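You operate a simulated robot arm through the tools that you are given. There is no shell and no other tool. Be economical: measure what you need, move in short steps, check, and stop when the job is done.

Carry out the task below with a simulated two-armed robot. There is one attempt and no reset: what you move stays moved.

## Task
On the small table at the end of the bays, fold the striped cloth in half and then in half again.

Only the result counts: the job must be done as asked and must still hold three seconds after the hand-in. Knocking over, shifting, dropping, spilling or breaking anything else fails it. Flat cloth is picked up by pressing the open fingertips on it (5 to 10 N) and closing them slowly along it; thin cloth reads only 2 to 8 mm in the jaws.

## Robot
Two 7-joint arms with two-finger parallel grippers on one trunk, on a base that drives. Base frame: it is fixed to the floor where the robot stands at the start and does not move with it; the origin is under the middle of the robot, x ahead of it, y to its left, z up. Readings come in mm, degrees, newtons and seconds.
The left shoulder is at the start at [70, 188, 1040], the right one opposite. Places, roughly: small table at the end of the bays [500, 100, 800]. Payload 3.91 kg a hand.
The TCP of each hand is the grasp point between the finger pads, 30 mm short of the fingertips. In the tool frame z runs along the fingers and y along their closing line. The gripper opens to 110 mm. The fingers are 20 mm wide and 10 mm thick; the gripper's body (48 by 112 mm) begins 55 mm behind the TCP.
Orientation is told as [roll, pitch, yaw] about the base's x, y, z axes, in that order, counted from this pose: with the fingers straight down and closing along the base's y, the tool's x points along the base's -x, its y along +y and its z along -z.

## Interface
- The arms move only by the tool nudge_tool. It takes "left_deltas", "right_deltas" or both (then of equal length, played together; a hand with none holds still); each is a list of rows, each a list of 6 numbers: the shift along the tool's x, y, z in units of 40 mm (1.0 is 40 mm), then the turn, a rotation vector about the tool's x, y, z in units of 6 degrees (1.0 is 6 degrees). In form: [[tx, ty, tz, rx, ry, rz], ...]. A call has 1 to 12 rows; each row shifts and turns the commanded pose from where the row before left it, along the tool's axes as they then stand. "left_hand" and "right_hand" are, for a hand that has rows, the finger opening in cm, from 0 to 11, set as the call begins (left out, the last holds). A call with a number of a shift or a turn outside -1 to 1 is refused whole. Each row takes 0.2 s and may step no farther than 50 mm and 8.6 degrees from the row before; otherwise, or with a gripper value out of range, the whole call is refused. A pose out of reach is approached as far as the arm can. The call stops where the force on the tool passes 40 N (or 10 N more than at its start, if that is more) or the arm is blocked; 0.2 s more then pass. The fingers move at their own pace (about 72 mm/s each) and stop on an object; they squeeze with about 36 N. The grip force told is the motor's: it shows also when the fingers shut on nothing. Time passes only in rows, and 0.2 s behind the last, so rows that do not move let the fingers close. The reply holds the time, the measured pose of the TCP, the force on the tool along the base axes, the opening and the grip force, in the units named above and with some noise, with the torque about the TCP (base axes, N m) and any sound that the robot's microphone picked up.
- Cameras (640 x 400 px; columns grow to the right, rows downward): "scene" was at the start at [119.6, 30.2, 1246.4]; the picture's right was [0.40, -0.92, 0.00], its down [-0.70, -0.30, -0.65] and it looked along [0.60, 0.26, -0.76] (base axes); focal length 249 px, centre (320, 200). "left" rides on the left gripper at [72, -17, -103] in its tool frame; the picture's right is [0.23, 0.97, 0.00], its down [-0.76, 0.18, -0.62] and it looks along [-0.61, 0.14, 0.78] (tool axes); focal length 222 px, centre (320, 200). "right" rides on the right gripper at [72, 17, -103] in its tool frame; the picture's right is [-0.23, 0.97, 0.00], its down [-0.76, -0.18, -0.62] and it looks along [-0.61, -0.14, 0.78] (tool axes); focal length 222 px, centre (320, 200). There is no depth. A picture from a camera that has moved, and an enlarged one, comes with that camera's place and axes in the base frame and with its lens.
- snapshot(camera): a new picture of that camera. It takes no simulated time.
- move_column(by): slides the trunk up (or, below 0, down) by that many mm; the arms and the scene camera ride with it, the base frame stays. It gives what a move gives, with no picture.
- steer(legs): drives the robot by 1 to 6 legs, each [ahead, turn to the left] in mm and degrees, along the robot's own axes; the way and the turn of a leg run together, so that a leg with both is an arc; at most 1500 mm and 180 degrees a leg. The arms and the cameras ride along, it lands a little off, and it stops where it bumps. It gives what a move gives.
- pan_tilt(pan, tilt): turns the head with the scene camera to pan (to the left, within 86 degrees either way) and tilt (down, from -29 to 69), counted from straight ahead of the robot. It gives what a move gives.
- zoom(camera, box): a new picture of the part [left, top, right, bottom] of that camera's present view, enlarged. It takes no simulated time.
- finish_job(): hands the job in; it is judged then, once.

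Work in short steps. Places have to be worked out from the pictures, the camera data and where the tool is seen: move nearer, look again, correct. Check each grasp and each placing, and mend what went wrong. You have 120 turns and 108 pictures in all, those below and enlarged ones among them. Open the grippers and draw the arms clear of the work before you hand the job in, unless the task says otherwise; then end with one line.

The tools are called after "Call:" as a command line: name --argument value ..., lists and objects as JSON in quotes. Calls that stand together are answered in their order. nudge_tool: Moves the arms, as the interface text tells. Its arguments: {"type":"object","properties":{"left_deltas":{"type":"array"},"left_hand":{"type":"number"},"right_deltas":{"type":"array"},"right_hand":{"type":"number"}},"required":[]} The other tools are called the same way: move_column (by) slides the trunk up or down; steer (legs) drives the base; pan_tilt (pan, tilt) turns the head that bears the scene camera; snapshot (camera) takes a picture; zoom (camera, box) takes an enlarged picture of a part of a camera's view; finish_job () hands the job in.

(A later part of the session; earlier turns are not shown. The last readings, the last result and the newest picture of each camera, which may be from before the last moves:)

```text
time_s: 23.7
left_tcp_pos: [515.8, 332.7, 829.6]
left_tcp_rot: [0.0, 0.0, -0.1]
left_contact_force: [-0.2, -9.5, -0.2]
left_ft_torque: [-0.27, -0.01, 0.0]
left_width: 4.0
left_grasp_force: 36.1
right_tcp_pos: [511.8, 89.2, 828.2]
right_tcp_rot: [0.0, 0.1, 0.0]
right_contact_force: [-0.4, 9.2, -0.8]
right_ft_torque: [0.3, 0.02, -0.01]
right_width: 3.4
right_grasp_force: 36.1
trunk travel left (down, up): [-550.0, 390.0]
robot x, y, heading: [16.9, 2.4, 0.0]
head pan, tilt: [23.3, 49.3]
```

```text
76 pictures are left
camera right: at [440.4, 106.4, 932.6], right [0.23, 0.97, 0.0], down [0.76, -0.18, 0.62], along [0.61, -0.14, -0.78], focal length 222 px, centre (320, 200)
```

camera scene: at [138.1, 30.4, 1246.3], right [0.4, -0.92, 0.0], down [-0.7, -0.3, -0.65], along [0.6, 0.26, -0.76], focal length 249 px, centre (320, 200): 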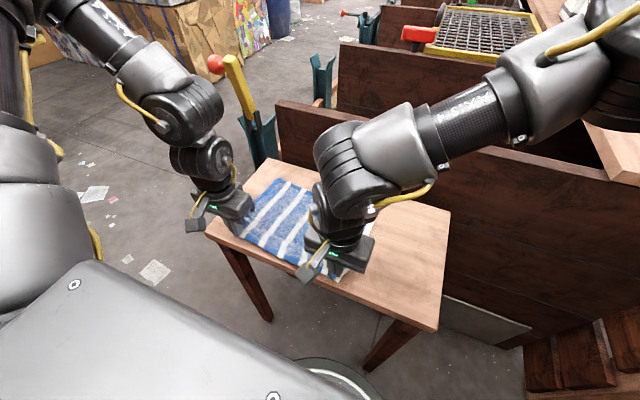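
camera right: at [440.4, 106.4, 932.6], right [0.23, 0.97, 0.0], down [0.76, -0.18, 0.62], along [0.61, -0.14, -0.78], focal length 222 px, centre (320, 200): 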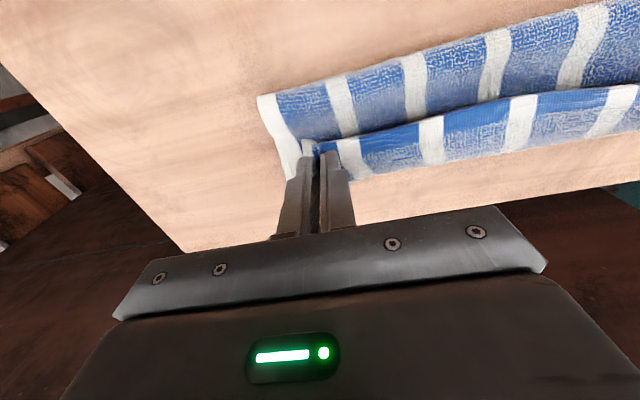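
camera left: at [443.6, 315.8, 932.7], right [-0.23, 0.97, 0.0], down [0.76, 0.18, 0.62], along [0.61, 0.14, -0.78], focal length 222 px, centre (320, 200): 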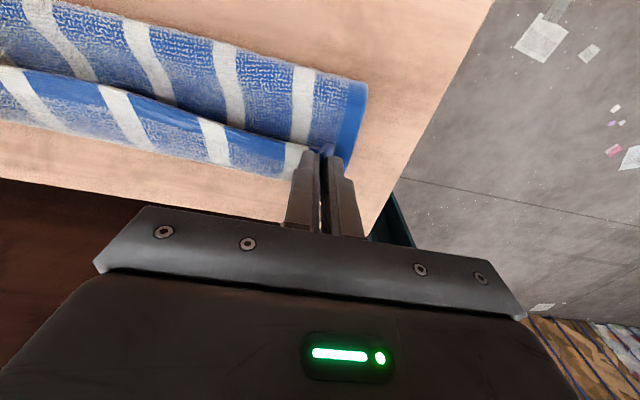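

The far edge stays put this time. Before finishing the fold I'll zoom in to see which layer is which at the held edge.

Call:
zoom --camera "right" --box '[250, 70, 490, 220]'

Call:
zoom --camera "scene" --box '[220, 110, 460, 260]'

```text
2.67 times, centred on (370, 145) of right
camera zoom: at [440.4, 106.4, 932.6], right [0.23, 0.97, 0.0], down [0.76, -0.18, 0.62], along [0.61, -0.14, -0.78], focal length 592 px, centre (187, 347)
```

zoom: 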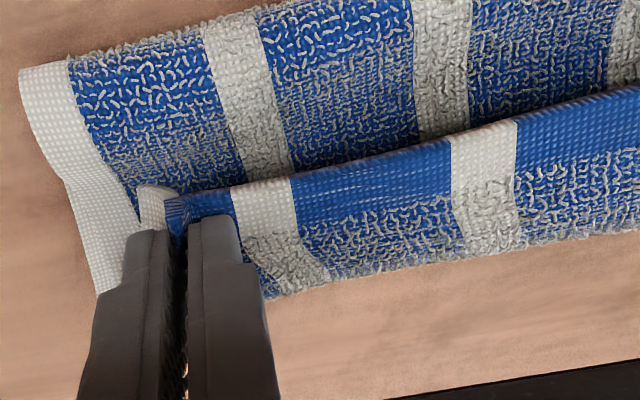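

```text
2.67 times, centred on (340, 185) of scene
camera zoom: at [136.9, 29.9, 1246.5], right [0.4, -0.92, 0.0], down [-0.7, -0.3, -0.65], along [0.6, 0.26, -0.76], focal length 663 px, centre (267, 240)
```

zoom: 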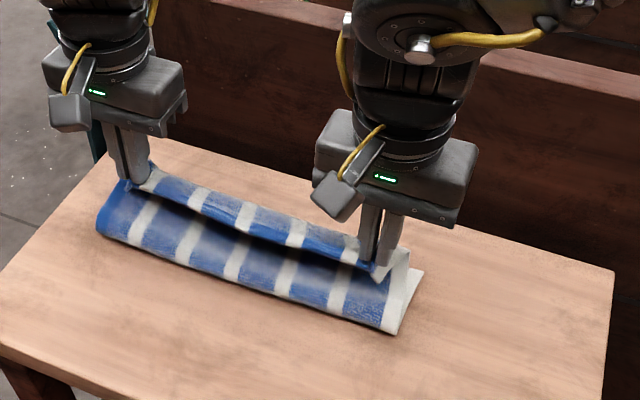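

The zoom shows the cloth leaving the grip forward and doubling back in an S, because the pinch ridge runs across the edge. I'll lay it flat again, release, and regrasp with the jaws turned 90°, closing across the edge, so that the cloth hangs freely from the fingertips.

Call:
nudge_tool --left_deltas '[[0.5, 0, -0.3, 0, 0, 0], [0.62, 0, -0.25, 0, 0, 0], [0.75, 0, -0.12, 0, 0, 0], [0.75, 0, 0, 0, 0, 0], [0.62, 0, 0.25, 0, 0, 0], [0.5, 0, 0.5, 0, 0, 0], [0.25, 0, 0.7, 0, 0, 0], [0, 0.05, 0.2, 0, 0, 0], [0, 0, 0.05, 0, 0, 0], [0, 0, 0, 0, 0, 0]]' --right_deltas '[[0.5, 0, -0.3, 0, 0, 0], [0.62, 0, -0.25, 0, 0, 0], [0.75, 0, -0.12, 0, 0, 0], [0.75, 0, 0, 0, 0, 0], [0.62, 0, 0.25, 0, 0, 0], [0.5, 0, 0.5, 0, 0, 0], [0.25, 0, 0.7, 0, 0, 0], [0, -0.05, 0.2, 0, 0, 0], [0, 0, 0.05, 0, 0, 0], [0, 0, 0, 0, 0, 0]]'

```text
time_s: 25.9
left_tcp_pos: [354.9, 334.4, 785.9]
left_tcp_rot: [-0.1, 0.0, -0.2]
left_contact_force: [0.5, -14.9, 0.7]
left_ft_torque: [-0.44, 0.01, 0.03]
left_width: 3.5
left_grasp_force: 36.2
right_tcp_pos: [351.3, 86.7, 789.6]
right_tcp_rot: [0.1, 0.0, -0.1]
right_contact_force: [-0.3, 13.7, -0.4]
right_ft_torque: [0.46, 0.0, 0.01]
right_width: 3.7
right_grasp_force: 36.2
trunk travel left (down, up): [-550.0, 390.0]
robot x, y, heading: [17.2, -0.4, -0.0]
head pan, tilt: [23.3, 49.3]
```

The cloth is flat at tip height. I'll release, lift both hands 80 mm, and look.

Call:
nudge_tool --left_deltas '[[0, 0, 0, 0, 0, 0], [0, 0, 0, 0, 0, 0], [0, 0, -0.5, 0, 0, 0], [0, 0, -0.75, 0, 0, 0], [0, 0, -0.75, 0, 0, 0], [0, 0, 0, 0, 0, 0]]' --right_deltas '[[0, 0, 0, 0, 0, 0], [0, 0, 0, 0, 0, 0], [0, 0, -0.5, 0, 0, 0], [0, 0, -0.75, 0, 0, 0], [0, 0, -0.75, 0, 0, 0], [0, 0, 0, 0, 0, 0]]' --left_hand 2.5 --right_hand 2.5

Call:
snapshot --camera "right"

Call:
snapshot --camera "left"

```text
time_s: 27.3
left_tcp_pos: [362.4, 336.4, 865.7]
left_tcp_rot: [-0.1, 0.1, 0.0]
left_contact_force: [0.6, 0.8, -0.3]
left_ft_torque: [-0.03, -0.02, 0.02]
left_width: 25.0
left_grasp_force: 0.1
left hand out of reach, approached as far as the arm can: row 4
right_tcp_pos: [353.1, 86.2, 865.9]
right_tcp_rot: [0.0, 0.1, -0.1]
right_contact_force: [0.1, -0.4, -0.3]
right_ft_torque: [0.03, 0.0, -0.02]
right_width: 25.1
right_grasp_force: 0.0
trunk travel left (down, up): [-550.0, 390.0]
robot x, y, heading: [18.1, 1.5, -0.0]
head pan, tilt: [23.3, 49.3]
```

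```text
73 pictures are left
camera right: at [282.2, 104.2, 970.1], right [0.23, 0.97, 0.0], down [0.76, -0.18, 0.62], along [0.61, -0.14, -0.78], focal length 222 px, centre (320, 200)
```

right: 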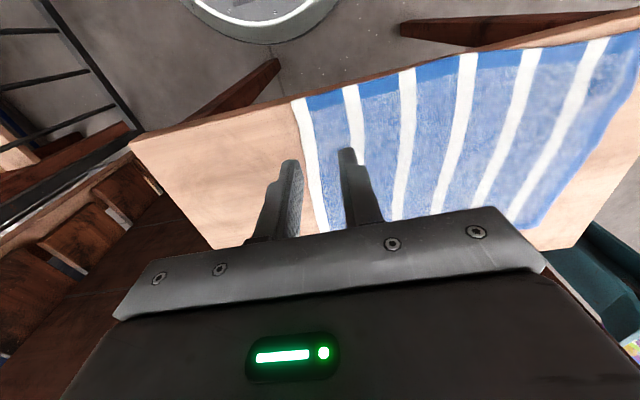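

```text
72 pictures are left
camera left: at [289.3, 319.3, 968.7], right [-0.23, 0.97, 0.0], down [0.76, 0.18, 0.62], along [0.61, 0.14, -0.78], focal length 222 px, centre (320, 200)
```

left: 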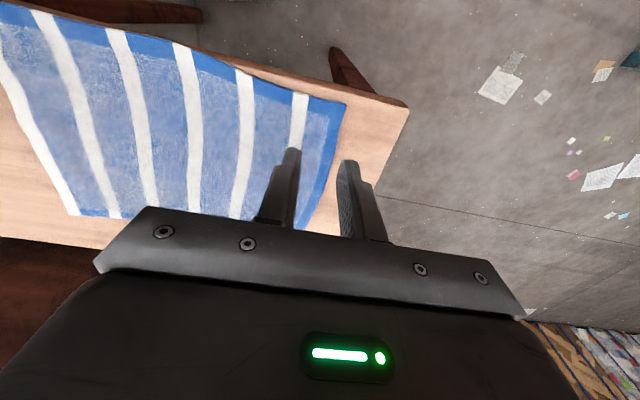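

The cloth is flat again, with near corners at about (335,67) and (341,355). I'll back the base 18 mm and turn both wrists 90° so the jaws close along x, cameras outward.

Call:
steer --legs '[[-18, 0]]'

Call:
nudge_tool --left_deltas '[[0, 0, 0, 0, 0, 1], [0, 0, 0, 0, 0, 1], [0, 0, 0, 0, 0, 1], [0, 0, 0, 0, 0, 1], [0, 0, 0, 0, 0, 1], [0, 0, 0, 0, 0, 1], [0, 0, 0, 0, 0, 1], [0, 0, 0, 0, 0, 1]]' --right_deltas '[[0, 0, 0, 0, 0, -1], [0, 0, 0, 0, 0, -1], [0, 0, 0, 0, 0, -1], [0, 0, 0, 0, 0, -1], [0, 0, 0, 0, 0, -1], [0, 0, 0, 0, 0, -1], [0, 0, 0, 0, 0, -1], [0, 0, 0, 0, 0, -1]]'

```text
time_s: 28.1
left_tcp_pos: [343.2, 335.4, 865.3]
left_tcp_rot: [-0.1, 0.1, 0.0]
left_contact_force: [0.2, 0.5, 1.3]
left_ft_torque: [-0.01, -0.04, 0.0]
left_width: 24.9
left_grasp_force: 0.0
right_tcp_pos: [335.4, 85.8, 867.4]
right_tcp_rot: [0.0, 0.2, -0.2]
right_contact_force: [-0.3, -0.6, -0.2]
right_ft_torque: [0.02, -0.01, 0.02]
right_width: 24.8
right_grasp_force: 0.0
trunk travel left (down, up): [-550.0, 390.0]
robot x, y, heading: [-2.1, -1.9, -0.2]
head pan, tilt: [23.3, 49.3]
```

```text
time_s: 30.1
left_tcp_pos: [346.0, 336.2, 864.4]
left_tcp_rot: [-0.2, 0.0, -48.1]
left_contact_force: [0.1, 0.0, 0.4]
left_ft_torque: [-0.03, 0.01, 0.0]
left_width: 25.0
left_grasp_force: 0.0
right_tcp_pos: [309.6, 80.7, 911.0]
right_tcp_rot: [3.3, -3.2, 44.4]
right_contact_force: [-0.2, 1.0, 0.3]
right_ft_torque: [0.04, 0.02, -0.01]
right_width: 25.1
right_grasp_force: 0.0
right hand out of reach, approached as far as the arm can: row 7, 8
trunk travel left (down, up): [-550.0, 390.0]
robot x, y, heading: [1.6, -2.7, 0.0]
head pan, tilt: [23.3, 49.3]
stopped in row 8 (right hand): the arm was blocked; the commanded pose is now the measured one
```

The right wrist runs out of range in that direction, so I'll turn it the other way (towards −90°) and let the left finish its turn.

Call:
nudge_tool --left_deltas '[[0, 0, 0, 0, 0, 1], [0, 0, 0, 0, 0, 1], [0, 0, 0, 0, 0, 1], [0, 0, 0, 0, 0, 1], [0, 0, 0, 0, 0, 1], [0, 0, 0, 0, 0, 1], [0, 0, 0, 0, 0, 1], [0, 0, 0, 0, 0, 0], [0, 0, 0, 0, 0, 0], [0, 0, 0, 0, 0, 0], [0, 0, 0, 0, 0, 0], [0, 0, 0, 0, 0, 0]]' --right_deltas '[[0, 0, 0, 0, 0, 1], [0, 0, 0, 0, 0, 1], [0, 0, 0, 0, 0, 1], [0, 0, 0, 0, 0, 1], [0, 0, 0, 0, 0, 1], [0, 0, 0, 0, 0, 1], [0, 0, 0, 0, 0, 1], [-0.4, 0, 0, 0, 0, 1], [-0.4, 0, 0, 0, 0, 1], [0, 0, 0, 0, 0, 1], [0, 0, 0, 0, 0, 1], [0, 0, 0, 0, 0, 1]]'

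```text
time_s: 32.7
left_tcp_pos: [343.7, 336.8, 864.9]
left_tcp_rot: [0.0, -0.1, -90.1]
left_contact_force: [0.5, 0.7, 0.1]
left_ft_torque: [-0.02, 0.01, -0.02]
left_width: 25.0
left_grasp_force: 0.1
right_tcp_pos: [338.4, 80.0, 909.3]
right_tcp_rot: [3.6, 1.8, -27.3]
right_contact_force: [0.4, -1.4, 0.9]
right_ft_torque: [0.0, 0.0, 0.0]
right_width: 25.0
right_grasp_force: 0.0
trunk travel left (down, up): [-550.0, 390.0]
robot x, y, heading: [1.2, 3.4, -0.1]
head pan, tilt: [23.3, 49.3]
```

The left reads −90° cleanly. I'll continue the right hand to −90°.

Call:
nudge_tool --right_deltas '[[0, 0, 0, 0, 0, 1], [0, 0, 0, 0, 0, 1], [0, 0, 0, 0, 0, 1], [0, 0, 0, 0, 0, 1], [0, 0, 0, 0, 0, 1], [0, 0, 0, 0, 0, 1], [0, 0, 0, 0, 0, 1], [0, 0, 0, 0, 0, 1], [0, 0, 0, 0, 0, 1], [0, 0, 0, 0, 0, 1], [0, 0, 0, 0, 0, 0.5]]'

Call:
snapshot --camera "scene"

```text
time_s: 35.1
left_tcp_pos: [342.5, 336.6, 864.7]
left_tcp_rot: [0.0, 0.0, -90.1]
left_contact_force: [-0.3, -1.3, 0.7]
left_ft_torque: [0.0, 0.04, -0.02]
left_width: 25.0
left_grasp_force: 0.0
right_tcp_pos: [337.6, 79.9, 908.7]
right_tcp_rot: [0.0, 4.2, -90.3]
right_contact_force: [-0.2, 0.4, 0.6]
right_ft_torque: [-0.04, 0.01, 0.01]
right_width: 25.0
right_grasp_force: 0.0
trunk travel left (down, up): [-550.0, 390.0]
robot x, y, heading: [-1.3, -0.7, -0.2]
head pan, tilt: [23.3, 49.3]
```

```text
71 pictures are left
camera scene: at [120.2, 30.3, 1246.4], right [0.4, -0.92, 0.0], down [-0.7, -0.3, -0.65], along [0.6, 0.26, -0.76], focal length 249 px, centre (320, 200)
```

scene: 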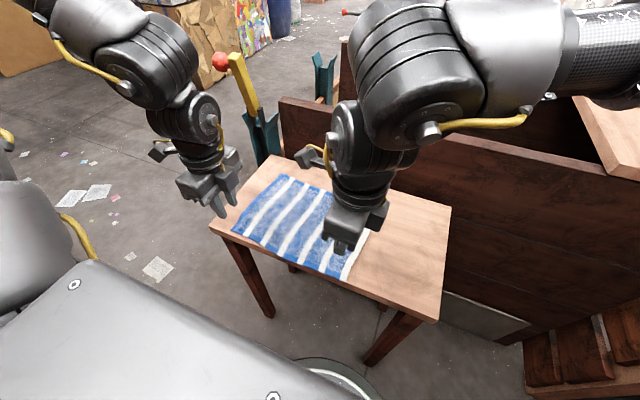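

Both are turned. I'll remove the right hand's 4° tilt, then move both over the near edge and down to about 10 mm above the cloth with 2 cm jaws.

Call:
nudge_tool --left_deltas '[[0.08, 0.25, 0, 0, 0, 0], [0, 0, 0.5, 0, 0, 0], [0, 0, 0.6, 0, 0, 0], [0, 0, 0.6, 0, 0, 0], [0, 0, 0, 0, 0, 0]]' --right_deltas '[[0.05, 0.25, 0, 0, -0.7, 0], [0, 0, 0.9, 0, 0, 0], [0, 0, 0.9, 0, 0, 0], [0, 0, 0.9, 0, 0, 0], [0, 0, 0, 0, 0, 0]]' --left_hand 2.0 --right_hand 2.0

Call:
snapshot --camera "right"

Call:
snapshot --camera "left"

Call:
zoom --camera "scene" --box '[200, 150, 440, 300]'

```text
time_s: 36.3
left_tcp_pos: [352.0, 339.1, 798.2]
left_tcp_rot: [0.1, -0.1, -90.2]
left_contact_force: [0.5, -0.2, -0.4]
left_ft_torque: [-0.03, -0.02, 0.01]
left_width: 20.1
left_grasp_force: 0.1
right_tcp_pos: [346.9, 82.9, 800.1]
right_tcp_rot: [-0.1, 0.1, -90.3]
right_contact_force: [0.2, 0.1, 0.5]
right_ft_torque: [0.03, -0.02, 0.03]
right_width: 19.9
right_grasp_force: 0.1
trunk travel left (down, up): [-550.0, 390.0]
robot x, y, heading: [0.2, 0.9, 0.2]
head pan, tilt: [23.3, 49.3]
```

```text
70 pictures are left
camera right: at [365.5, 155.9, 904.1], right [0.97, -0.23, 0.0], down [-0.18, -0.76, 0.62], along [-0.14, -0.61, -0.78], focal length 222 px, centre (320, 200)
```

right: 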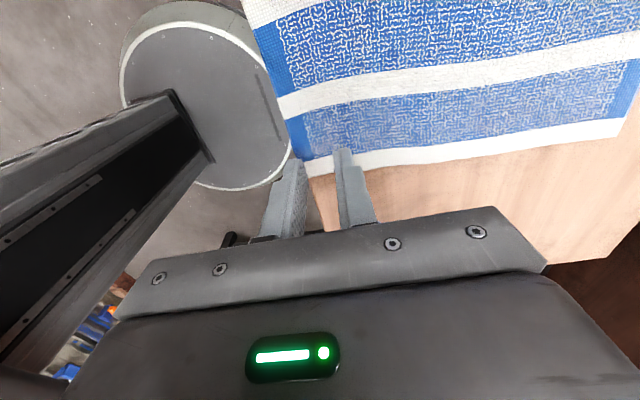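

```text
69 pictures are left
camera left: at [335.8, 411.0, 901.8], right [0.97, 0.23, 0.0], down [0.18, -0.76, 0.62], along [0.14, -0.61, -0.78], focal length 222 px, centre (320, 200)
```

left: 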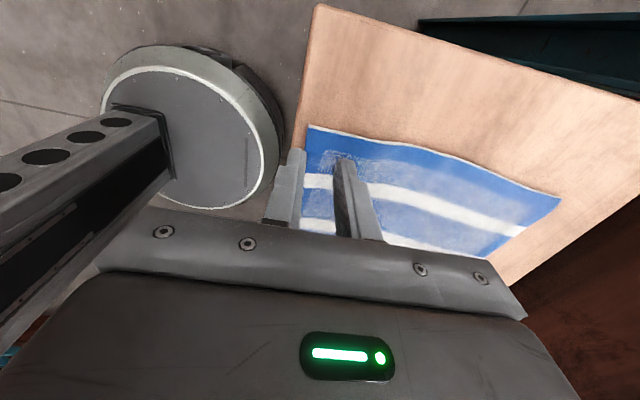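

```text
2.67 times, centred on (320, 225) of scene
camera zoom: at [119.1, 29.9, 1246.5], right [0.4, -0.92, 0.0], down [-0.69, -0.3, -0.65], along [0.6, 0.26, -0.76], focal length 663 px, centre (320, 133)
```

zoom: 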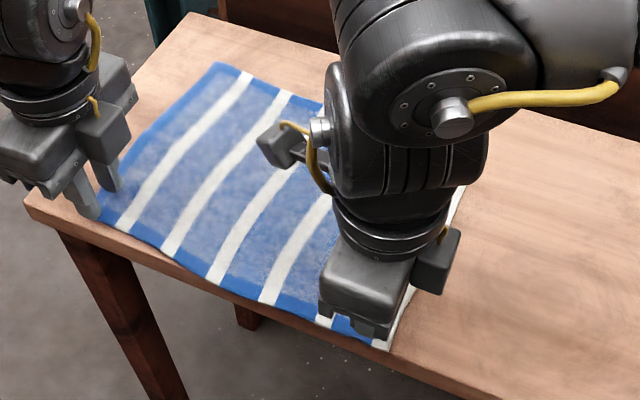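

On the right, the edge is at x≈332 and the outer finger would sit half off the table. I'll shift both hands inward 5–6 mm and come down to contact.

Call:
nudge_tool --left_deltas '[[0, 0.13, 0.2, 0, 0, 0], [0, 0, 0.12, 0, 0, 0], [0, 0, 0.03, 0, 0, 0], [0, 0, 0, 0, 0, 0]]' --right_deltas '[[0, 0.16, 0.25, 0, 0, 0], [0, 0, 0.12, 0, 0, 0], [0, 0, 0.03, 0, 0, 0], [0, 0, 0, 0, 0, 0]]'

```text
time_s: 37.3
left_tcp_pos: [358.6, 339.6, 782.8]
left_tcp_rot: [0.1, -0.1, -90.0]
left_contact_force: [2.4, 1.3, 7.3]
left_ft_torque: [0.04, -0.08, 0.04]
left_width: 20.0
left_grasp_force: 0.0
right_tcp_pos: [355.3, 82.3, 787.1]
right_tcp_rot: [0.0, 0.1, -90.3]
right_contact_force: [-0.6, 0.6, 0.2]
right_ft_torque: [0.04, 0.0, -0.01]
right_width: 20.0
right_grasp_force: 0.0
trunk travel left (down, up): [-550.0, 390.0]
robot x, y, heading: [0.2, -1.2, 0.1]
head pan, tilt: [23.3, 49.3]
```

The left is at 7 N. I'll lower the right another 3.5 mm.

Call:
nudge_tool --left_deltas '[[0, 0, 0.01, 0, 0, 0], [0, 0, 0, 0, 0, 0], [0, 0, 0, 0, 0, 0]]' --right_deltas '[[0, 0, 0.05, 0, 0, 0], [0, 0, 0.05, 0, 0, 0], [0, 0, 0, 0, 0, 0]]'

```text
time_s: 38.1
left_tcp_pos: [358.0, 338.9, 783.4]
left_tcp_rot: [0.0, -0.1, -90.1]
left_contact_force: [2.0, 1.3, 6.7]
left_ft_torque: [0.06, -0.04, 0.0]
left_width: 19.9
left_grasp_force: 0.0
right_tcp_pos: [353.9, 82.7, 782.8]
right_tcp_rot: [0.2, 0.1, -90.3]
right_contact_force: [3.3, 1.3, 19.1]
right_ft_torque: [-0.02, -0.07, -0.01]
right_width: 19.8
right_grasp_force: 0.1
trunk travel left (down, up): [-550.0, 390.0]
robot x, y, heading: [1.7, -2.6, 0.2]
head pan, tilt: [23.3, 49.3]
```

The right is a bit strong, so I'll lift it 1.2 mm. The left gets 0.4 mm more, and both start closing.

Call:
nudge_tool --left_deltas '[[0, 0, 0.02, 0, 0, 0], [0, 0, 0, 0, 0, 0]]' --right_deltas '[[0, 0, -0.04, 0, 0, 0], [0, 0, 0, 0, 0, 0]]' --left_hand 1.7 --right_hand 1.7

Call:
nudge_tool --left_deltas '[[0, 0, 0, 0, 0, 0], [0, 0, 0, 0, 0, 0]]' --right_deltas '[[0, 0, 0, 0, 0, 0], [0, 0, 0, 0, 0, 0]]' --left_hand 1.2 --right_hand 1.2

Call:
nudge_tool --left_deltas '[[0, 0, 0, 0, 0, 0], [0, 0, 0, 0, 0, 0]]' --right_deltas '[[0, 0, 0, 0, 0, 0], [0, 0, 0, 0, 0, 0]]' --left_hand 0.7 --right_hand 0.7

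Call:
nudge_tool --left_deltas '[[0, 0, 0, 0, 0, 0], [0, 0, 0, 0, 0, 0]]' --right_deltas '[[0, 0, 0, 0, 0, 0], [0, 0, 0, 0, 0, 0]]' --left_hand 0 --right_hand 0

Call:
snapshot --camera "right"

Call:
snapshot --camera "left"

```text
time_s: 38.7
left_tcp_pos: [357.4, 338.9, 781.8]
left_tcp_rot: [0.0, 0.0, -90.1]
left_contact_force: [-2.5, 1.3, 16.0]
left_ft_torque: [0.1, 0.07, -0.02]
left_width: 15.9
left_grasp_force: 0.2
right_tcp_pos: [352.4, 81.7, 783.5]
right_tcp_rot: [0.1, 0.0, -90.2]
right_contact_force: [1.8, 1.1, 4.3]
right_ft_torque: [0.03, -0.03, -0.01]
right_width: 17.4
right_grasp_force: 0.1
trunk travel left (down, up): [-550.0, 390.0]
robot x, y, heading: [4.2, -1.9, 0.2]
head pan, tilt: [23.3, 49.3]
```

```text
time_s: 39.3
left_tcp_pos: [356.8, 339.5, 783.2]
left_tcp_rot: [0.2, 0.0, -90.0]
left_contact_force: [0.7, 1.5, 17.0]
left_ft_torque: [0.02, -0.03, 0.0]
left_width: 12.4
left_grasp_force: 0.5
right_tcp_pos: [352.2, 82.3, 783.2]
right_tcp_rot: [0.0, 0.2, -90.2]
right_contact_force: [-0.9, -0.1, 5.2]
right_ft_torque: [-0.01, 0.03, 0.01]
right_width: 12.4
right_grasp_force: 0.2
trunk travel left (down, up): [-550.0, 390.0]
robot x, y, heading: [2.5, -0.5, 0.2]
head pan, tilt: [23.3, 49.3]
```

```text
time_s: 39.9
left_tcp_pos: [357.6, 339.5, 782.4]
left_tcp_rot: [0.1, -0.1, -90.1]
left_contact_force: [0.6, -0.9, 16.9]
left_ft_torque: [0.0, -0.03, 0.02]
left_width: 6.5
left_grasp_force: 0.1
right_tcp_pos: [353.4, 82.2, 782.9]
right_tcp_rot: [0.0, 0.1, -90.3]
right_contact_force: [0.0, -0.5, 4.6]
right_ft_torque: [-0.03, -0.02, 0.0]
right_width: 7.4
right_grasp_force: 0.4
trunk travel left (down, up): [-550.0, 390.0]
robot x, y, heading: [-0.6, -0.8, 0.1]
head pan, tilt: [23.3, 49.3]
```

```text
time_s: 40.5
left_tcp_pos: [358.6, 338.4, 783.3]
left_tcp_rot: [0.1, -0.1, -90.1]
left_contact_force: [0.2, -0.7, 18.8]
left_ft_torque: [-0.05, -0.06, -0.04]
left_width: 3.9
left_grasp_force: 35.6
right_tcp_pos: [352.8, 81.3, 784.9]
right_tcp_rot: [0.1, 0.2, -90.4]
right_contact_force: [0.8, 1.1, 5.0]
right_ft_torque: [0.0, -0.02, 0.03]
right_width: 3.6
right_grasp_force: 36.6
trunk travel left (down, up): [-550.0, 390.0]
robot x, y, heading: [-0.4, 0.6, 0.2]
head pan, tilt: [23.3, 49.3]
```

```text
67 pictures are left
camera right: at [371.1, 154.6, 887.6], right [0.97, -0.23, 0.0], down [-0.18, -0.76, 0.62], along [-0.14, -0.61, -0.78], focal length 222 px, centre (320, 200)
```

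right: 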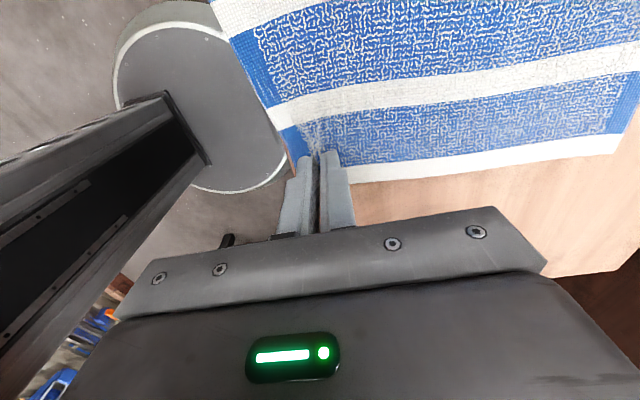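

```text
66 pictures are left
camera left: at [341.0, 410.1, 886.9], right [0.97, 0.23, 0.0], down [0.18, -0.76, 0.62], along [0.14, -0.61, -0.78], focal length 222 px, centre (320, 200)
```

left: 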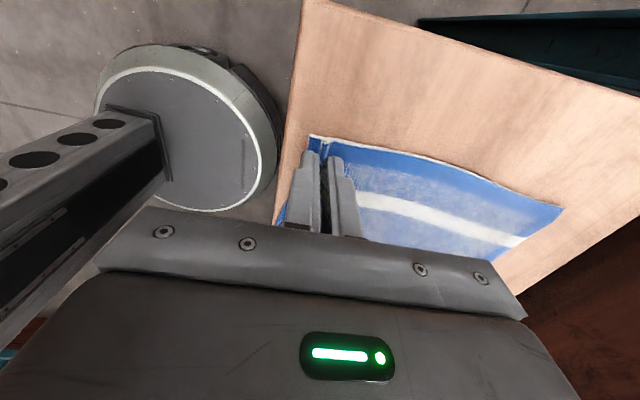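

Both hands hold the edge (3.9 and 3.6 mm). I'll carry it up and over the fold line at x≈443 along a slack arc, pausing past the top to look.

Call:
nudge_tool --left_deltas '[[0, 0.125, -0.775, 0, 0, 0], [0, 0.425, -0.55, 0, 0, 0], [0, 0.625, -0.325, 0, 0, 0], [0, 0.75, -0.15, 0, 0, 0], [0, 0.75, 0.1, 0, 0, 0], [0, 0.625, 0.3, 0, 0, 0], [0, 0, 0, 0, 0, 0]]' --right_deltas '[[0, 0.125, -0.775, 0, 0, 0], [0, 0.425, -0.55, 0, 0, 0], [0, 0.625, -0.325, 0, 0, 0], [0, 0.75, -0.15, 0, 0, 0], [0, 0.75, 0.1, 0, 0, 0], [0, 0.625, 0.3, 0, 0, 0], [0, 0, 0, 0, 0, 0]]'

Call:
zoom --camera "scene" --box '[200, 120, 440, 270]'

Call:
snapshot --camera "right"

Call:
snapshot --camera "left"

```text
time_s: 42.1
left_tcp_pos: [490.5, 339.7, 837.3]
left_tcp_rot: [0.0, -0.2, -90.1]
left_contact_force: [-0.4, -1.1, 0.4]
left_ft_torque: [-0.02, -0.02, -0.02]
left_width: 3.4
left_grasp_force: 35.3
right_tcp_pos: [484.1, 80.8, 841.1]
right_tcp_rot: [0.1, 0.0, -90.2]
right_contact_force: [-0.3, -0.3, 0.2]
right_ft_torque: [0.03, -0.04, -0.01]
right_width: 3.5
right_grasp_force: 35.7
trunk travel left (down, up): [-550.0, 390.0]
robot x, y, heading: [1.2, -0.0, 0.1]
head pan, tilt: [23.3, 49.3]
```

```text
2.67 times, centred on (320, 195) of scene
camera zoom: at [119.0, 30.0, 1246.6], right [0.4, -0.92, 0.0], down [-0.69, -0.3, -0.65], along [0.6, 0.26, -0.76], focal length 663 px, centre (320, 213)
```

zoom: 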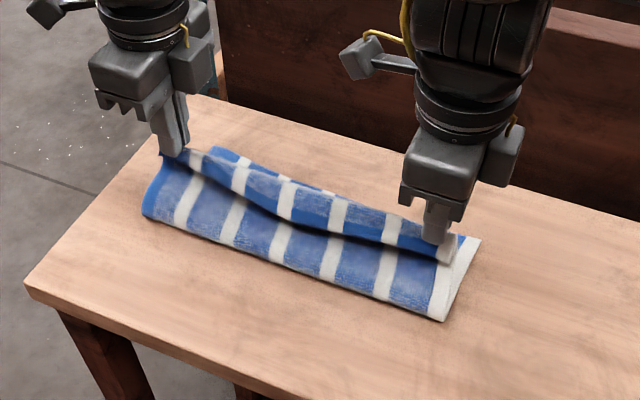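

```text
64 pictures are left
camera right: at [503.1, 154.3, 943.7], right [0.97, -0.23, 0.0], down [-0.18, -0.76, 0.62], along [-0.14, -0.61, -0.78], focal length 222 px, centre (320, 200)
```

right: 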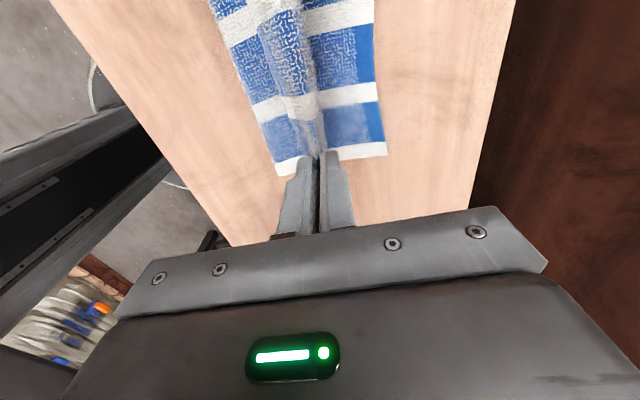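

```text
63 pictures are left
camera left: at [473.1, 412.0, 941.0], right [0.97, 0.23, 0.0], down [0.18, -0.76, 0.62], along [0.14, -0.61, -0.78], focal length 222 px, centre (320, 200)
```

left: 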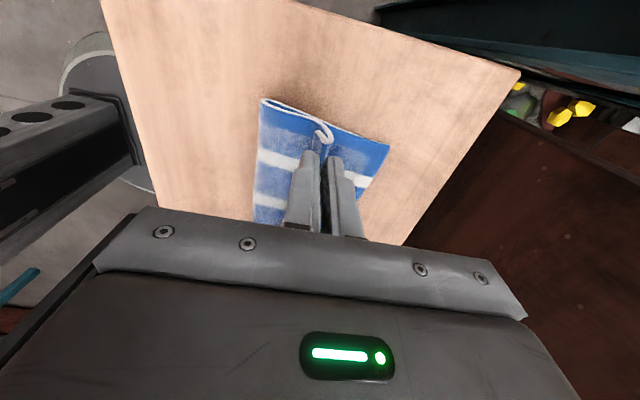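

The fold is working: the far edge stays at x≈548–553, the fold sits at x≈438, and the side profile is clean. I'll continue down to just above the bottom layer.

Call:
nudge_tool --left_deltas '[[0, 0.55, 0.4, 0, 0, 0], [0, 0.375, 0.4, 0, 0, 0], [0, 0.2, 0.25, 0, 0, 0], [0, 0.1, 0.1, 0, 0, 0], [0, 0, 0, 0, 0, 0]]' --right_deltas '[[0, 0.55, 0.425, 0, 0, 0], [0, 0.375, 0.45, 0, 0, 0], [0, 0.2, 0.25, 0, 0, 0], [0, 0.1, 0.1, 0, 0, 0], [0, 0, 0, 0, 0, 0]]'

Call:
zoom --camera "scene" --box '[200, 120, 440, 270]'

Call:
snapshot --camera "right"

Call:
snapshot --camera "left"

```text
time_s: 43.3
left_tcp_pos: [538.7, 337.6, 792.5]
left_tcp_rot: [0.0, -0.1, -90.1]
left_contact_force: [-0.8, 0.3, 1.5]
left_ft_torque: [0.02, 0.02, -0.02]
left_width: 3.6
left_grasp_force: 35.5
right_tcp_pos: [534.5, 81.5, 790.4]
right_tcp_rot: [0.0, 0.0, -90.3]
right_contact_force: [-0.7, 0.2, 3.0]
right_ft_torque: [-0.02, 0.07, -0.06]
right_width: 3.3
right_grasp_force: 36.1
trunk travel left (down, up): [-550.0, 390.0]
robot x, y, heading: [-1.4, 0.3, -0.0]
head pan, tilt: [23.3, 49.3]
```

```text
2.67 times, centred on (320, 195) of scene
camera zoom: at [119.7, 30.3, 1246.5], right [0.4, -0.92, 0.0], down [-0.7, -0.3, -0.65], along [0.6, 0.26, -0.76], focal length 663 px, centre (320, 213)
```

zoom: 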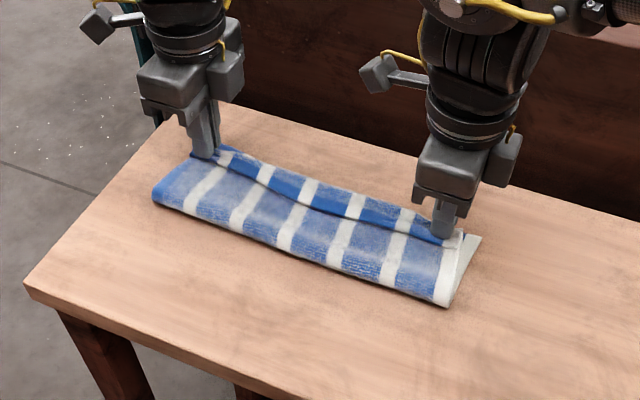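

```text
61 pictures are left
camera right: at [552.6, 155.5, 894.3], right [0.97, -0.23, 0.0], down [-0.18, -0.76, 0.62], along [-0.14, -0.61, -0.78], focal length 222 px, centre (320, 200)
```

right: 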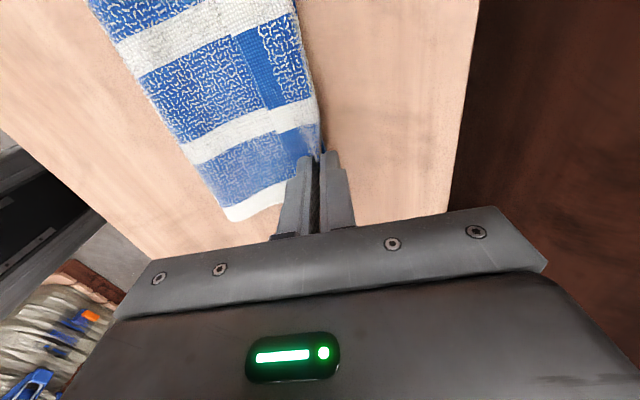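

```text
60 pictures are left
camera left: at [521.3, 411.0, 896.2], right [0.97, 0.23, 0.0], down [0.18, -0.76, 0.62], along [0.14, -0.61, -0.78], focal length 222 px, centre (320, 200)
```

left: 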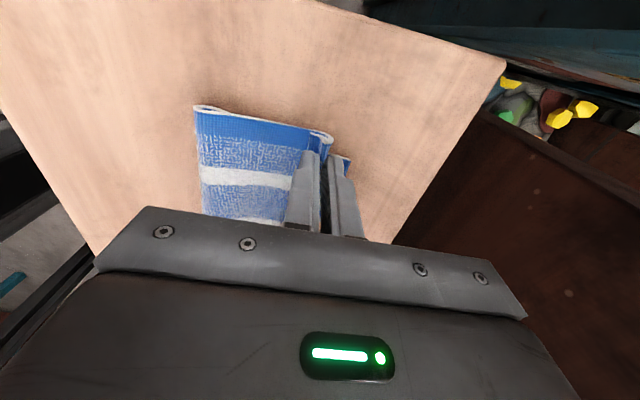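

The fold is laid down. At each hand only a narrow hem flap is turned back on top. I'll release gently, lift straight up and inspect.

Call:
nudge_tool --left_deltas '[[0, 0, 0, 0, 0, 0], [0, 0, 0, 0, 0, 0], [0, 0, -0.3, 0, 0, 0], [0, 0, -0.7, 0, 0, 0], [0, 0, -0.8, 0, 0, 0], [0, 0, 0, 0, 0, 0]]' --right_deltas '[[0, 0, 0, 0, 0, 0], [0, 0, 0, 0, 0, 0], [0, 0, -0.3, 0, 0, 0], [0, 0, -0.7, 0, 0, 0], [0, 0, -0.8, 0, 0, 0], [0, 0, 0, 0, 0, 0]]' --left_hand 1.5 --right_hand 1.5

Call:
zoom --camera "scene" --box '[200, 120, 440, 270]'

Call:
snapshot --camera "right"

Call:
snapshot --camera "left"

```text
time_s: 44.7
left_tcp_pos: [539.7, 338.0, 862.2]
left_tcp_rot: [-0.2, 0.0, -90.1]
left_contact_force: [0.4, -0.1, -0.6]
left_ft_torque: [-0.01, 0.03, 0.02]
left_width: 14.9
left_grasp_force: 0.1
right_tcp_pos: [535.3, 83.6, 863.9]
right_tcp_rot: [-0.1, -0.1, -90.2]
right_contact_force: [0.6, -0.5, 0.0]
right_ft_torque: [0.01, 0.03, 0.03]
right_width: 15.3
right_grasp_force: 0.1
trunk travel left (down, up): [-550.0, 390.0]
robot x, y, heading: [-0.4, 0.7, 0.1]
head pan, tilt: [23.3, 49.3]
```

```text
2.67 times, centred on (320, 195) of scene
camera zoom: at [121.2, 30.6, 1246.2], right [0.4, -0.92, 0.0], down [-0.7, -0.3, -0.65], along [0.6, 0.26, -0.76], focal length 663 px, centre (320, 213)
```

zoom: 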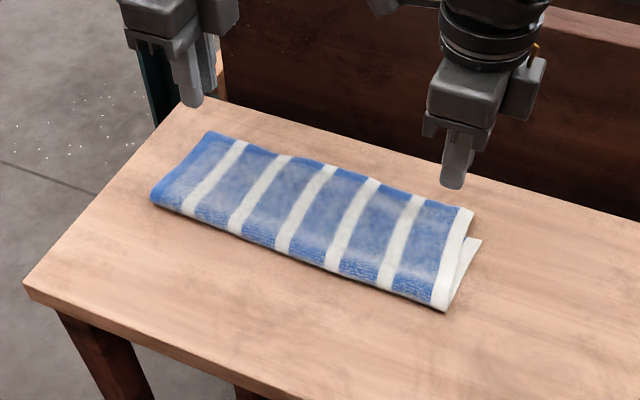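

```text
58 pictures are left
camera right: at [554.2, 155.6, 966.3], right [0.97, -0.23, 0.0], down [-0.18, -0.76, 0.62], along [-0.15, -0.61, -0.78], focal length 222 px, centre (320, 200)
```

right: 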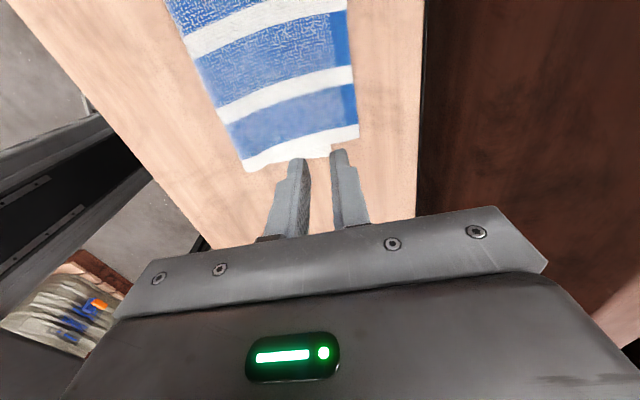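

```text
57 pictures are left
camera left: at [523.1, 409.9, 966.9], right [0.97, 0.23, 0.0], down [0.18, -0.76, 0.62], along [0.14, -0.61, -0.78], focal length 222 px, centre (320, 200)
```

left: 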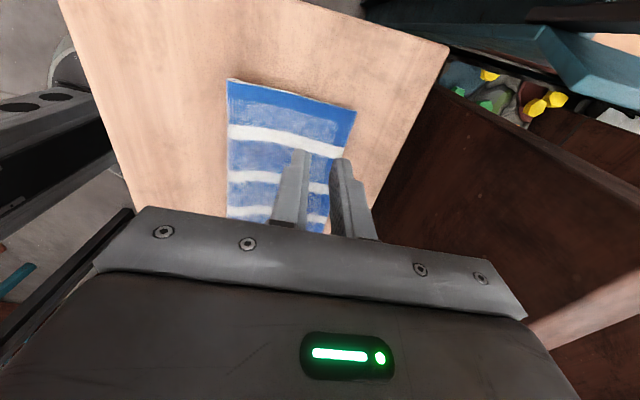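

The half fold came out flat. It now lies at about x 449–566, y 57–356. For the second fold I'll use the left hand on the left end and carry it over to the right. First I'll clear the right arm away and turn the left wrist back to 0°.

Call:
nudge_tool --left_deltas '[[0, 0, 0, 0, 0, -1], [0, 0, 0, 0, 0, -1], [0, 0, 0, 0, 0, -1], [0, 0, 0, 0, 0, -1], [0, 0, 0, 0, 0, -1], [0, 0, 0, 0, 0, -1], [0, 0, 0, 0, 0, -1], [0, 0, 0, 0, 0, -1], [0, 0, 0, 0, 0, -1], [0, 0, 0, 0, 0, -1], [0, 0, 0, 0, 0, -1], [0, 0, 0, 0, 0, -1]]' --right_deltas '[[0, 0, -0.9, 0, 0, 0], [0, -0.3, -0.9, 0, 0, 0], [-0.9, -0.3, 0, 0, 0, 0], [-1, -0.3, 0, 0, 0, 0], [-1, -0.3, 0, 0, 0, 0], [-1, -0.3, 0, 0, 0, 0], [-1, 0, 0, 0, 0, 0], [-1, 0, 0, 0, 0, 0], [-1, 0, 0, 0, 0, 0], [0, 0, 0, 0, 0, 0], [0, 0, 0, 0, 0, 0], [0, 0, 0, 0, 0, 0]]'

Call:
nudge_tool --left_deltas '[[0, 0, 0, 0, 0, -1], [0, 0, 0, 0, 0, -1], [0, 0, 0, 0, 0, -1], [0.4, 0.04, 0, 0, 0, 0], [0.4, 0.04, 0, 0, 0, 0], [0, 0, 0, 0, 0, 0]]' --left_hand 2.5

Call:
snapshot --camera "scene"

Call:
snapshot --camera "left"

```text
time_s: 47.3
left_tcp_pos: [538.9, 338.6, 865.1]
left_tcp_rot: [-0.2, 0.0, -18.1]
left_contact_force: [-1.0, 0.1, 0.5]
left_ft_torque: [0.02, -0.02, -0.01]
left_width: 15.0
left_grasp_force: 0.0
right_tcp_pos: [473.9, -194.7, 932.4]
right_tcp_rot: [0.0, 0.0, -90.3]
right_contact_force: [0.7, 0.7, 0.3]
right_ft_torque: [0.0, -0.03, -0.01]
right_width: 15.1
right_grasp_force: 0.0
trunk travel left (down, up): [-550.0, 390.0]
robot x, y, heading: [-3.5, 0.4, 0.1]
head pan, tilt: [23.3, 49.3]
```

```text
time_s: 48.7
left_tcp_pos: [507.9, 341.5, 863.0]
left_tcp_rot: [-0.2, 0.1, -0.2]
left_contact_force: [-0.2, 0.0, 0.1]
left_ft_torque: [-0.02, -0.02, -0.03]
left_width: 25.0
left_grasp_force: 0.0
right_tcp_pos: [473.5, -194.7, 933.2]
right_tcp_rot: [0.2, 0.0, -90.3]
right_contact_force: [-0.6, -0.1, -0.7]
right_ft_torque: [-0.01, 0.03, 0.0]
right_width: 15.0
right_grasp_force: 0.0
trunk travel left (down, up): [-550.0, 390.0]
robot x, y, heading: [0.2, -0.8, 0.1]
head pan, tilt: [23.3, 49.3]
```

```text
56 pictures are left
camera scene: at [120.6, 30.0, 1246.3], right [0.4, -0.92, 0.0], down [-0.7, -0.3, -0.65], along [0.6, 0.26, -0.76], focal length 249 px, centre (320, 200)
```

scene: 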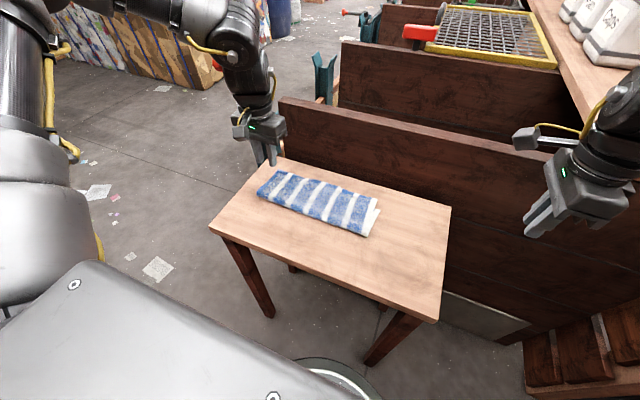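

```text
55 pictures are left
camera left: at [434.6, 324.2, 967.4], right [-0.23, 0.97, 0.0], down [0.76, 0.18, 0.62], along [0.61, 0.14, -0.78], focal length 222 px, centre (320, 200)
```

left: 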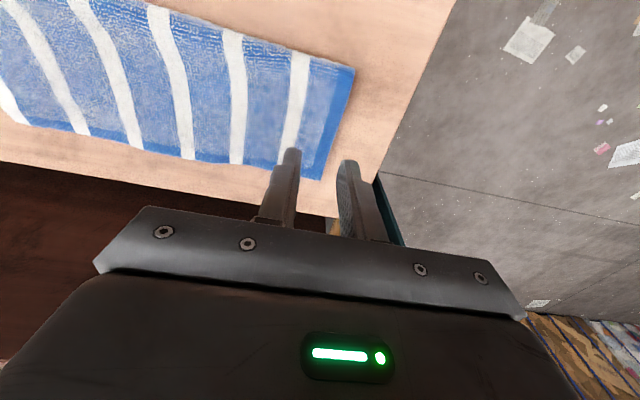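

The left end's edge is at y≈356, centred on x≈513. I'll come down over it with 2.5 cm jaws to just above the surface.

Call:
nudge_tool --left_deltas '[[-0.12, -0.16, 0.5, 0, 0, 0], [0, 0, 0.6, 0, 0, 0], [0, 0, 0.6, 0, 0, 0], [0, 0, 0.1, 0, 0, 0], [0, 0, 0, 0, 0, 0]]'

```text
time_s: 49.9
left_tcp_pos: [511.8, 335.0, 791.3]
left_tcp_rot: [-0.1, -0.1, -0.1]
left_contact_force: [0.7, -0.3, -0.2]
left_ft_torque: [-0.03, -0.03, 0.0]
left_width: 24.9
left_grasp_force: 0.1
right_tcp_pos: [474.2, -193.9, 931.6]
right_tcp_rot: [0.0, 0.0, -90.3]
right_contact_force: [-0.5, 0.8, -0.2]
right_ft_torque: [0.01, -0.01, -0.02]
right_width: 14.7
right_grasp_force: 0.1
trunk travel left (down, up): [-550.0, 390.0]
robot x, y, heading: [1.9, 0.6, -0.0]
head pan, tilt: [23.3, 49.3]
```

There is no contact at 791, so I'll keep lowering in small steps.

Call:
nudge_tool --left_deltas '[[0, 0, 0.06, 0, 0, 0], [0, 0, 0.05, 0, 0, 0], [0, 0, 0, 0, 0, 0]]'

Call:
nudge_tool --left_deltas '[[0, 0, 0.03, 0, 0, 0], [0, 0, 0, 0, 0, 0]]'

```text
time_s: 50.7
left_tcp_pos: [512.3, 335.8, 787.4]
left_tcp_rot: [-0.2, -0.1, 0.0]
left_contact_force: [1.2, -0.5, 2.7]
left_ft_torque: [-0.06, -0.02, 0.02]
left_width: 25.1
left_grasp_force: 0.0
right_tcp_pos: [474.4, -194.8, 932.4]
right_tcp_rot: [0.0, 0.0, -90.3]
right_contact_force: [-0.5, 0.0, 0.4]
right_ft_torque: [0.02, 0.01, 0.02]
right_width: 15.2
right_grasp_force: 0.0
trunk travel left (down, up): [-550.0, 390.0]
robot x, y, heading: [4.3, 1.0, -0.0]
head pan, tilt: [23.3, 49.3]
```

```text
time_s: 51.3
left_tcp_pos: [511.5, 335.4, 786.2]
left_tcp_rot: [-0.1, 0.0, 0.0]
left_contact_force: [0.9, -1.3, 5.0]
left_ft_torque: [-0.11, 0.0, 0.01]
left_width: 24.8
left_grasp_force: 0.0
right_tcp_pos: [474.1, -196.1, 933.0]
right_tcp_rot: [0.1, 0.0, -90.3]
right_contact_force: [-0.1, -0.9, 0.2]
right_ft_torque: [0.01, -0.05, 0.02]
right_width: 15.0
right_grasp_force: 0.1
trunk travel left (down, up): [-550.0, 390.0]
robot x, y, heading: [4.3, 3.4, -0.1]
head pan, tilt: [23.3, 49.3]
```

Contact reads 5 N at 786. I'll press 1.2 mm more so both layers are caught, and check.

Call:
nudge_tool --left_deltas '[[0, 0, 0.03, 0, 0, 0], [0, 0, 0.02, 0, 0, 0], [0, 0, 0, 0, 0, 0]]'

```text
time_s: 52.1
left_tcp_pos: [512.3, 334.7, 785.6]
left_tcp_rot: [0.0, -0.1, -0.1]
left_contact_force: [2.2, -1.9, 10.1]
left_ft_torque: [-0.13, -0.05, -0.01]
left_width: 24.7
left_grasp_force: 0.0
right_tcp_pos: [473.9, -195.6, 932.6]
right_tcp_rot: [0.0, 0.1, -90.4]
right_contact_force: [-0.4, -0.8, 0.3]
right_ft_torque: [0.02, 0.01, -0.03]
right_width: 15.3
right_grasp_force: 0.1
trunk travel left (down, up): [-550.0, 390.0]
robot x, y, heading: [1.3, 2.3, -0.0]
head pan, tilt: [23.3, 49.3]
```

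The press is at 10 N. I'll close slowly.

Call:
nudge_tool --left_deltas '[[0, 0, 0, 0, 0, 0], [0, 0, 0, 0, 0, 0]]' --left_hand 2.0

Call:
nudge_tool --left_deltas '[[0, 0, 0, 0, 0, 0], [0, 0, 0, 0, 0, 0]]' --left_hand 1.5

Call:
nudge_tool --left_deltas '[[0, 0, 0, 0, 0, 0], [0, 0, 0, 0, 0, 0]]' --left_hand 1.0

Call:
nudge_tool --left_deltas '[[0, 0, 0, 0, 0, 0], [0, 0, 0, 0, 0, 0]]' --left_hand 0

Call:
snapshot --camera "left"

```text
time_s: 52.7
left_tcp_pos: [511.2, 336.1, 786.7]
left_tcp_rot: [0.0, 0.0, -0.2]
left_contact_force: [1.2, -1.3, 10.9]
left_ft_torque: [-0.09, -0.06, 0.04]
left_width: 20.3
left_grasp_force: 0.2
right_tcp_pos: [473.2, -196.3, 931.4]
right_tcp_rot: [0.1, 0.1, -90.2]
right_contact_force: [0.5, -0.6, 0.0]
right_ft_torque: [-0.02, 0.0, 0.01]
right_width: 14.8
right_grasp_force: 0.0
trunk travel left (down, up): [-550.0, 390.0]
robot x, y, heading: [1.0, 6.5, 0.3]
head pan, tilt: [23.3, 49.3]
```

```text
time_s: 53.3
left_tcp_pos: [511.7, 336.2, 785.3]
left_tcp_rot: [0.0, -0.1, -0.1]
left_contact_force: [0.2, 0.4, 10.9]
left_ft_torque: [-0.04, 0.03, 0.01]
left_width: 14.3
left_grasp_force: 0.2
right_tcp_pos: [473.7, -195.2, 931.3]
right_tcp_rot: [0.0, 0.0, -90.2]
right_contact_force: [-0.4, 0.5, -0.1]
right_ft_torque: [-0.01, -0.01, -0.01]
right_width: 14.9
right_grasp_force: 0.0
trunk travel left (down, up): [-550.0, 390.0]
robot x, y, heading: [0.3, -4.4, -0.1]
head pan, tilt: [23.3, 49.3]
```

```text
time_s: 53.9
left_tcp_pos: [510.9, 335.5, 785.5]
left_tcp_rot: [-0.2, -0.1, -0.1]
left_contact_force: [-0.4, 0.2, 10.4]
left_ft_torque: [0.01, 0.0, 0.02]
left_width: 10.5
left_grasp_force: 0.1
right_tcp_pos: [471.8, -194.9, 933.5]
right_tcp_rot: [-0.1, 0.0, -90.4]
right_contact_force: [0.4, 1.3, -0.2]
right_ft_torque: [0.02, 0.02, -0.02]
right_width: 14.8
right_grasp_force: 0.0
trunk travel left (down, up): [-550.0, 390.0]
robot x, y, heading: [-0.4, 1.7, -0.0]
head pan, tilt: [23.3, 49.3]
```

```text
time_s: 54.5
left_tcp_pos: [511.6, 335.6, 785.9]
left_tcp_rot: [0.0, 0.0, -0.2]
left_contact_force: [0.2, -0.2, 11.4]
left_ft_torque: [0.0, 0.01, -0.06]
left_width: 5.1
left_grasp_force: 35.7
right_tcp_pos: [474.0, -193.7, 932.9]
right_tcp_rot: [-0.1, 0.1, -90.4]
right_contact_force: [0.4, 0.2, 0.6]
right_ft_torque: [0.01, 0.0, -0.04]
right_width: 15.1
right_grasp_force: 0.0
trunk travel left (down, up): [-550.0, 390.0]
robot x, y, heading: [-0.6, 4.0, -0.1]
head pan, tilt: [23.3, 49.3]
```

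```text
54 pictures are left
camera left: at [438.8, 318.1, 889.4], right [-0.23, 0.97, 0.0], down [0.76, 0.18, 0.62], along [0.61, 0.14, -0.78], focal length 222 px, centre (320, 200)
```

left: 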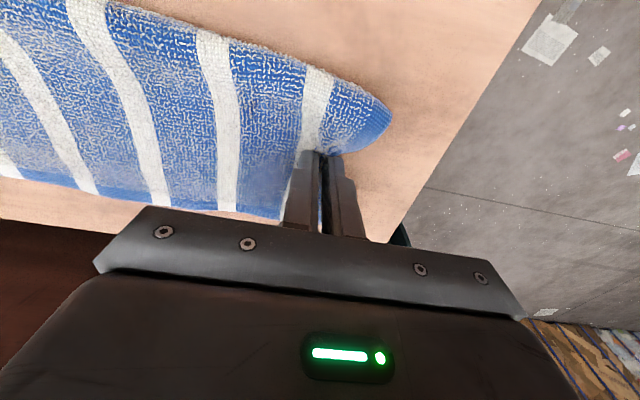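

It reads 5.1 mm against 3.6 mm for a single layer, so it may have both. I'll lift 35 mm and inspect.

Call:
nudge_tool --left_deltas '[[0, -0.1, -0.4, 0, 0, 0], [0, -0.2, -0.5, 0, 0, 0], [0, 0, 0, 0, 0, 0]]'

Call:
snapshot --camera "left"

Call:
zoom --camera "scene" --box '[220, 130, 400, 250]'

```text
time_s: 55.3
left_tcp_pos: [510.9, 322.3, 820.3]
left_tcp_rot: [-0.1, 0.1, -0.1]
left_contact_force: [-0.2, -0.1, -0.5]
left_ft_torque: [-0.04, -0.01, -0.01]
left_width: 4.4
left_grasp_force: 35.9
right_tcp_pos: [474.5, -193.7, 933.2]
right_tcp_rot: [-0.1, 0.0, -90.4]
right_contact_force: [0.7, -0.9, -0.9]
right_ft_torque: [-0.03, 0.0, -0.03]
right_width: 15.0
right_grasp_force: 0.1
trunk travel left (down, up): [-550.0, 390.0]
robot x, y, heading: [0.6, 2.7, -0.2]
head pan, tilt: [23.3, 49.3]
```

```text
53 pictures are left
camera left: at [439.4, 305.6, 923.6], right [-0.23, 0.97, 0.0], down [0.76, 0.18, 0.62], along [0.61, 0.14, -0.78], focal length 222 px, centre (320, 200)
```

left: 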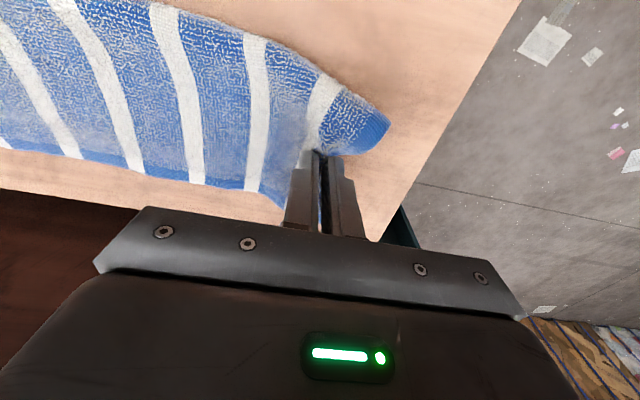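

```text
3.33 times, centred on (310, 190) of scene
camera zoom: at [120.7, 30.6, 1246.3], right [0.4, -0.92, 0.0], down [-0.7, -0.3, -0.65], along [0.6, 0.26, -0.76], focal length 829 px, centre (353, 233)
```

zoom: 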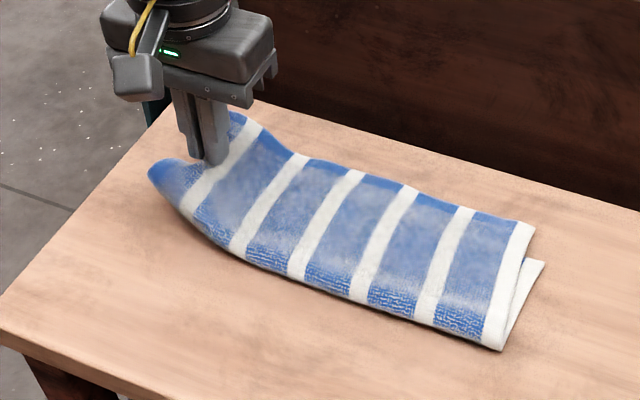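

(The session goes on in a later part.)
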